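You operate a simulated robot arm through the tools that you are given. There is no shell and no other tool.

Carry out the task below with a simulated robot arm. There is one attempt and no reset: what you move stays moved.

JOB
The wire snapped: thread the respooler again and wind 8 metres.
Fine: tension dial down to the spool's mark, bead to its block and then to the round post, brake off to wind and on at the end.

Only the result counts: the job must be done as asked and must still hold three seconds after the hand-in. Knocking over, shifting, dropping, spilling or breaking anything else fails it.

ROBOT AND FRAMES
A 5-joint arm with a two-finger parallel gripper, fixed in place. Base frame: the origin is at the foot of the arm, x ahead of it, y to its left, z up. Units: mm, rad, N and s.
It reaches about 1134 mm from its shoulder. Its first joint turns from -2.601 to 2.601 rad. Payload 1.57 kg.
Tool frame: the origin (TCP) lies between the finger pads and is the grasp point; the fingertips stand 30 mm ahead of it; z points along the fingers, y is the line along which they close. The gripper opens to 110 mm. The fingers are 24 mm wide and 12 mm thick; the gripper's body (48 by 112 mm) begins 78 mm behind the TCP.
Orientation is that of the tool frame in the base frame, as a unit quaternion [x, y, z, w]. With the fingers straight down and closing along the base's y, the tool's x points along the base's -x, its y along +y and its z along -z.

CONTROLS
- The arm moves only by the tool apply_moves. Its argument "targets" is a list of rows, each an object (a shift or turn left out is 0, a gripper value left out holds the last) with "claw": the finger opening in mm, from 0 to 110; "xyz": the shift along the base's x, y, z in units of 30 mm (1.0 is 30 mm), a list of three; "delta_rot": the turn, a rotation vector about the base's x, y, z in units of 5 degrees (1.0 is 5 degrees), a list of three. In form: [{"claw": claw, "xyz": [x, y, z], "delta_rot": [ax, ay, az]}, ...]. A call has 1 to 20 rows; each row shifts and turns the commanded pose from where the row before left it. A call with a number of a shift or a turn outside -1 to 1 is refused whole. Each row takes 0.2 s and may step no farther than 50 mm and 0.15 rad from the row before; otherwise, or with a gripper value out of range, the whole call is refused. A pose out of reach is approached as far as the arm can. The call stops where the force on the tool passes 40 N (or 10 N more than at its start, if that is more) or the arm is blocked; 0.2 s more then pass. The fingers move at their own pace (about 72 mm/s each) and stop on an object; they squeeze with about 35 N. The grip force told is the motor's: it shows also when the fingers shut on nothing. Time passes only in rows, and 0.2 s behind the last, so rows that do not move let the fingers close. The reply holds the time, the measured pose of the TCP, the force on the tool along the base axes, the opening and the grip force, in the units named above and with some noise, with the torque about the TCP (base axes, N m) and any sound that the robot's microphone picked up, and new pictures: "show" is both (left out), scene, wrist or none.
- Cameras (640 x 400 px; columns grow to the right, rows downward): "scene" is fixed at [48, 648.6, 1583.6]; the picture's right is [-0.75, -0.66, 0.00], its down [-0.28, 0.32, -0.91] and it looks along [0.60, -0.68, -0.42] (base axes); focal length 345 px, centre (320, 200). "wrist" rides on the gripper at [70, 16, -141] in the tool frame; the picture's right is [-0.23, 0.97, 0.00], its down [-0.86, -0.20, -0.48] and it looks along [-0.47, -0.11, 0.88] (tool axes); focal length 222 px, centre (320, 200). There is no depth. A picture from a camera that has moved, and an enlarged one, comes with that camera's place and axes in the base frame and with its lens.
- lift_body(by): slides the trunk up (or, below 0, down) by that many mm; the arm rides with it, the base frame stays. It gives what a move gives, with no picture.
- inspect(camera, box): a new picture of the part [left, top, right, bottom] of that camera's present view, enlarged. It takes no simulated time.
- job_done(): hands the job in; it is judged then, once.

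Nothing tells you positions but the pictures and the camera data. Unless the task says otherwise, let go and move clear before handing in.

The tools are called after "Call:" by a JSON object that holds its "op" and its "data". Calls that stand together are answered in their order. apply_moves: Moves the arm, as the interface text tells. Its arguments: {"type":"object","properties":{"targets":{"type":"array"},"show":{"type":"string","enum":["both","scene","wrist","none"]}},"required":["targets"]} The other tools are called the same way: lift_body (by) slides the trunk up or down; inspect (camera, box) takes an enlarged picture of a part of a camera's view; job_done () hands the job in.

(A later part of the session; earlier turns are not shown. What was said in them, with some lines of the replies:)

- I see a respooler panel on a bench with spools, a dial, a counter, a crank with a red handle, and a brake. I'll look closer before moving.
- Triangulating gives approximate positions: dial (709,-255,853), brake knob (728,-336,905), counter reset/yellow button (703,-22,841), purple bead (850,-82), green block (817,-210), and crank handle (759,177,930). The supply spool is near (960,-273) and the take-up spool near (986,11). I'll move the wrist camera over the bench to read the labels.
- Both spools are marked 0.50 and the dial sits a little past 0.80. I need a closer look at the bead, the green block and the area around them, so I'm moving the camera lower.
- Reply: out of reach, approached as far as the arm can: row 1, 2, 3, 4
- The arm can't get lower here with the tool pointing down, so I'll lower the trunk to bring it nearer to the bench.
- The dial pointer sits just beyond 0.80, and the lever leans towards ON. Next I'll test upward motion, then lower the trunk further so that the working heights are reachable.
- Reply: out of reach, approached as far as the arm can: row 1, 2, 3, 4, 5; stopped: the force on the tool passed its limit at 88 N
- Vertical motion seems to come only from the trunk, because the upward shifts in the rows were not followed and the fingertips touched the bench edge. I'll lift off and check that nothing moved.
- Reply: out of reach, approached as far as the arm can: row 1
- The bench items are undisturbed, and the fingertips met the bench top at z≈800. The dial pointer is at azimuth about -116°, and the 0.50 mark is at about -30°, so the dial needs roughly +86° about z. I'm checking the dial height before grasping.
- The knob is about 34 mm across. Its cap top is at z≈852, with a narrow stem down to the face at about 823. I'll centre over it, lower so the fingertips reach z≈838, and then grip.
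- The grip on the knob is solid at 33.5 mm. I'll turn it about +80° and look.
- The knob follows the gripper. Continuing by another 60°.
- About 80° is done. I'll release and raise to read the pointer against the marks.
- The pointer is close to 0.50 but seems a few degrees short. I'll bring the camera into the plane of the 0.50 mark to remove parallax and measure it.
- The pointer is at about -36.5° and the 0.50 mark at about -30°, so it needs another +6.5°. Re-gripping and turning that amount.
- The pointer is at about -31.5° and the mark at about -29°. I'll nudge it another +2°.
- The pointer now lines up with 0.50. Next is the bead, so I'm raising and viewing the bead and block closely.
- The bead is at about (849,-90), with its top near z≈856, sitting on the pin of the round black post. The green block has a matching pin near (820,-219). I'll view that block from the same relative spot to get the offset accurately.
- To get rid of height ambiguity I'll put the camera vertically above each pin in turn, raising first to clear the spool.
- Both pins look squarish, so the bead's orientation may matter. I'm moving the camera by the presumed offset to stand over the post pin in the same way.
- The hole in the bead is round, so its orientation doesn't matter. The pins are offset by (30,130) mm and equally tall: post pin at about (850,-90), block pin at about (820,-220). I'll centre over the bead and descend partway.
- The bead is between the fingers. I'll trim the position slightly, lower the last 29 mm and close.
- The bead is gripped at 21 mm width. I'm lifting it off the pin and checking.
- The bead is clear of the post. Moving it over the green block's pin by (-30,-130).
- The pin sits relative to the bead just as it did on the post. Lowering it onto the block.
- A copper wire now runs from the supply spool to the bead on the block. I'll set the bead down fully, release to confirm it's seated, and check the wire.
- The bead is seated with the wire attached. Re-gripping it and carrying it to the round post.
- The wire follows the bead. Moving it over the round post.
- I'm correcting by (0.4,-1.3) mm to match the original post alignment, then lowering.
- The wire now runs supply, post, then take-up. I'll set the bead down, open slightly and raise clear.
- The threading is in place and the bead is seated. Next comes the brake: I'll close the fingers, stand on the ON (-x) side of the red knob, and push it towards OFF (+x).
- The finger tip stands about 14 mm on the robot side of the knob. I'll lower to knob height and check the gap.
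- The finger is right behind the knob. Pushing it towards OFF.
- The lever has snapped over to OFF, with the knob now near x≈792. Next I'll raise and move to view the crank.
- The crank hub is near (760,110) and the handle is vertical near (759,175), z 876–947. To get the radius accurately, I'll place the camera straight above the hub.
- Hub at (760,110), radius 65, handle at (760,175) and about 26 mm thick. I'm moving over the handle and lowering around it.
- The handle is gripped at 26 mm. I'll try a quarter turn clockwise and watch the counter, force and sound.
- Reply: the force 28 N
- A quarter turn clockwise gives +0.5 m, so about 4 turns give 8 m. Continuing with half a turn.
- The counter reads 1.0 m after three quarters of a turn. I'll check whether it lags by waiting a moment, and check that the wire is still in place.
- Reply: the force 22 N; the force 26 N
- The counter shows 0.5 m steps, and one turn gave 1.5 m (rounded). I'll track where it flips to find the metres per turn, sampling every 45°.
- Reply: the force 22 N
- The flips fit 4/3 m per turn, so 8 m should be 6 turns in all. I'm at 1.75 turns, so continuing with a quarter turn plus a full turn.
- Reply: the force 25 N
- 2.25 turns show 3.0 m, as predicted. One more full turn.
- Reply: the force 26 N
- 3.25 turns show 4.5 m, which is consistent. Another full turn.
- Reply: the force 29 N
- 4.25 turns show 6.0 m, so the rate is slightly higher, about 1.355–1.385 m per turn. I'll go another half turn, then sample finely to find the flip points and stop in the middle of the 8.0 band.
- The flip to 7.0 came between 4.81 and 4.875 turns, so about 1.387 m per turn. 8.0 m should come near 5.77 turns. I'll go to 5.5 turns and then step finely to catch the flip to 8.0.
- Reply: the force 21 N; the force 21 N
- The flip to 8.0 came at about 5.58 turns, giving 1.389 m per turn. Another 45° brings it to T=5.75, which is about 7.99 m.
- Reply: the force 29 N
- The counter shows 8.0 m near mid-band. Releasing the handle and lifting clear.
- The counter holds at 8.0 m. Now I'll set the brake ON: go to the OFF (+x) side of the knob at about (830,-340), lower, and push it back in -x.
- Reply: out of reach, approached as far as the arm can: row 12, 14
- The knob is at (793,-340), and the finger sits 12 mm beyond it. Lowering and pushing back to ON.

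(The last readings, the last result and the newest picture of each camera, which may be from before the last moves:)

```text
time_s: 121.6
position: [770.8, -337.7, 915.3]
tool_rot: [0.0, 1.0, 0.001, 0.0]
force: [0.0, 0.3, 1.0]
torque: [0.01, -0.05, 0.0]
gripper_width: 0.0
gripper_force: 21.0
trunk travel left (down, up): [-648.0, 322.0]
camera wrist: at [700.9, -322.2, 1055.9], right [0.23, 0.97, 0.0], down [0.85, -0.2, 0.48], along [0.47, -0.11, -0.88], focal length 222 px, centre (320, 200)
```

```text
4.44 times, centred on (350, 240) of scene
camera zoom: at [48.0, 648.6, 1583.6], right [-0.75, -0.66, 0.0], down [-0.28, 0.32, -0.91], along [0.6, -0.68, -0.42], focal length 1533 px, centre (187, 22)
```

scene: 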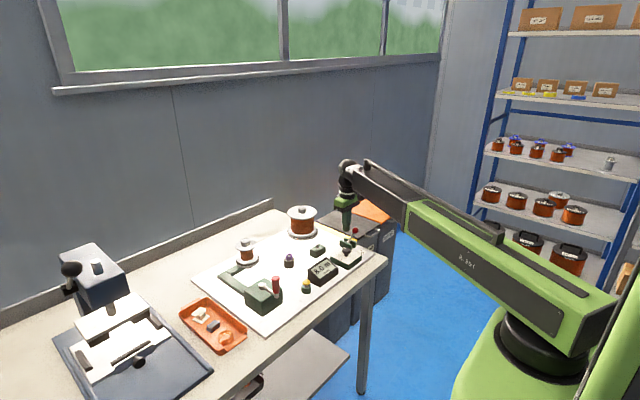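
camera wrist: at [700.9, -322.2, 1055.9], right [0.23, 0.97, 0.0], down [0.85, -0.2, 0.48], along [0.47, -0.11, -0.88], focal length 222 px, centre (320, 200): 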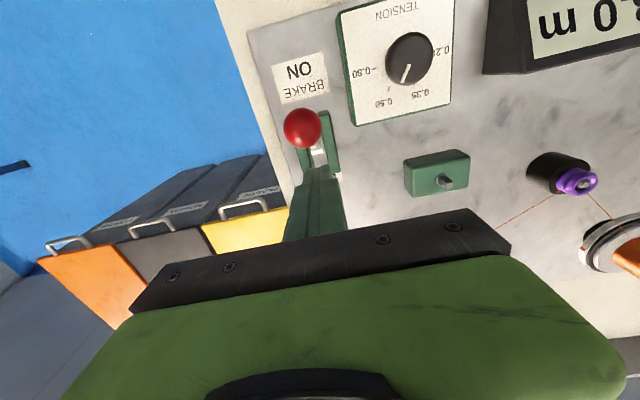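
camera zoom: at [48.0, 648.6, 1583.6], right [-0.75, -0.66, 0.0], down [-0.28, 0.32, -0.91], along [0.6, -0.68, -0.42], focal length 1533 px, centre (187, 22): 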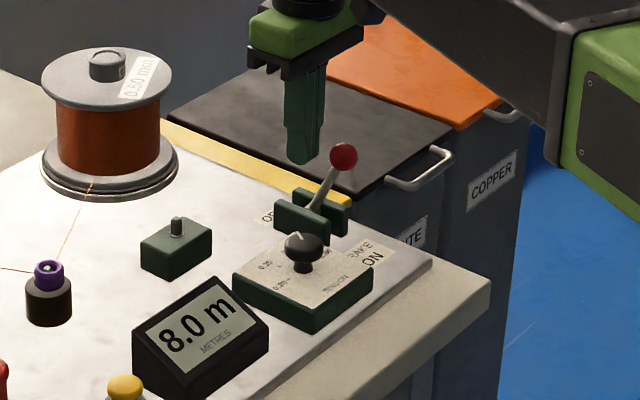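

The brake is back at its ON position and the counter still reads 8.0 m. I'll raise clear and make a final check of dial, bead and wire.

Call:
{"op": "lift_body", "data": {"by": 150}}

Call:
{"op": "apply_moves", "data": {"targets": [{"claw": 60, "xyz": [-1, 0.3, 0]}, {"xyz": [-1, 0.3, 0]}, {"xyz": [-1, 0.3, 0]}, {"xyz": [-1, 0.3, 0]}, {"xyz": [-0.8, 0.3, 0]}, {}]}}

Call:
{"op": "inspect", "data": {"camera": "scene", "box": [205, 195, 385, 315]}}

Call:
{"op": "inspect", "data": {"camera": "wrist", "box": [230, 65, 410, 215]}}

```text
time_s: 123.3
position: [772.2, -337.7, 1064.7]
tool_rot: [0.001, 1.0, 0.0, 0.001]
force: [0.0, -0.4, 0.8]
torque: [-0.02, 0.0, -0.01]
gripper_width: 0.2
gripper_force: 21.2
trunk travel left (down, up): [-798.0, 172.0]
```

```text
time_s: 124.7
position: [627.4, -296.0, 1064.9]
tool_rot: [0.001, 1.0, 0.0, 0.001]
force: [0.4, 0.5, -0.2]
torque: [0.02, -0.02, 0.0]
gripper_width: 60.1
gripper_force: 0.0
trunk travel left (down, up): [-798.0, 172.0]
camera wrist: at [556.0, -278.5, 1205.8], right [0.23, 0.97, 0.0], down [0.85, -0.2, 0.48], along [0.47, -0.11, -0.88], focal length 222 px, centre (320, 200)
```

scene: 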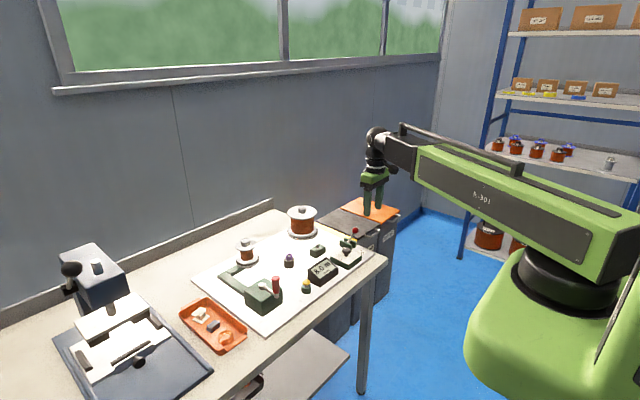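
wrist: 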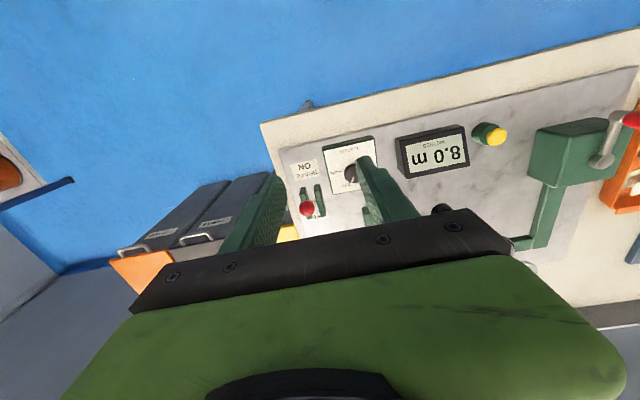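

```text
3.33 times, centred on (295, 255) of scene
camera zoom: at [48.0, 648.6, 1583.6], right [-0.75, -0.66, 0.0], down [-0.28, 0.32, -0.91], along [0.6, -0.68, -0.42], focal length 1150 px, centre (403, 17)
```

zoom: 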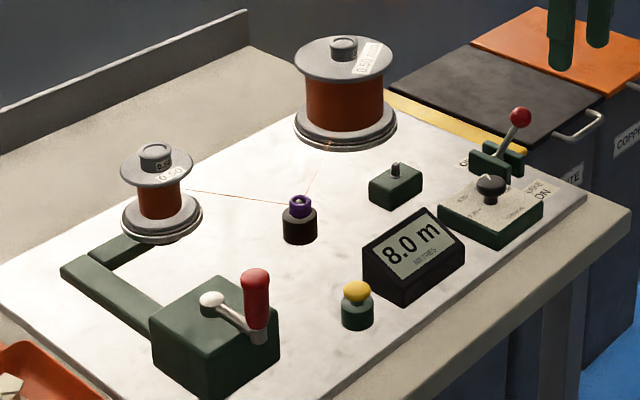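

```text
2.67 times, centred on (320, 140) of wrist
camera zoom: at [556.0, -278.5, 1205.8], right [0.23, 0.97, 0.0], down [0.85, -0.2, 0.48], along [0.47, -0.11, -0.88], focal length 592 px, centre (320, 360)
```

zoom: 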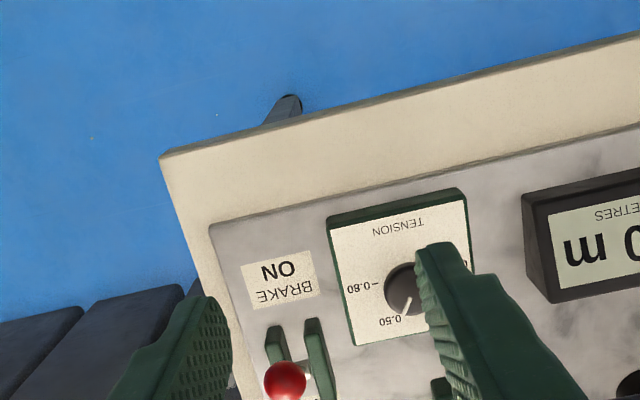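

The dial is at 0.50, the bead is on the round post with the wire run through to the take-up, the counter reads 8.0 m, the brake is ON and the arm is clear. Handing in.

Call:
{"op": "job_done", "data": {}}

```text
The job is handed in.
```

The respooler is threaded again and 8 metres are wound. I've handed the job in, but the hand-in gave no verdict.

- **Tension dial:** turned down from just past 0.80 to 0.50, the mark on both spools.
- **Threading:** I took the bead off the round post and seated it on its green block, where the wire attached. I then carried it back to the round post. The wire now runs from the supply spool, round the post, to the take-up spool.
- **Winding:** with the brake off, I cranked about 5.75 turns clockwise. The counter reads 8.0 m. It only shows half-metre steps, so I stopped near the middle of the 8.0 reading, at about 7.99 m by my estimate.
- **Brake:** back on at the end, with the lever in the same position as at the start.

Early on, the fingertips came down on the bare bench edge while I was lowering the trunk. The force peaked at 88 N before the arm stopped. I saw nothing shifted or damaged afterwards.
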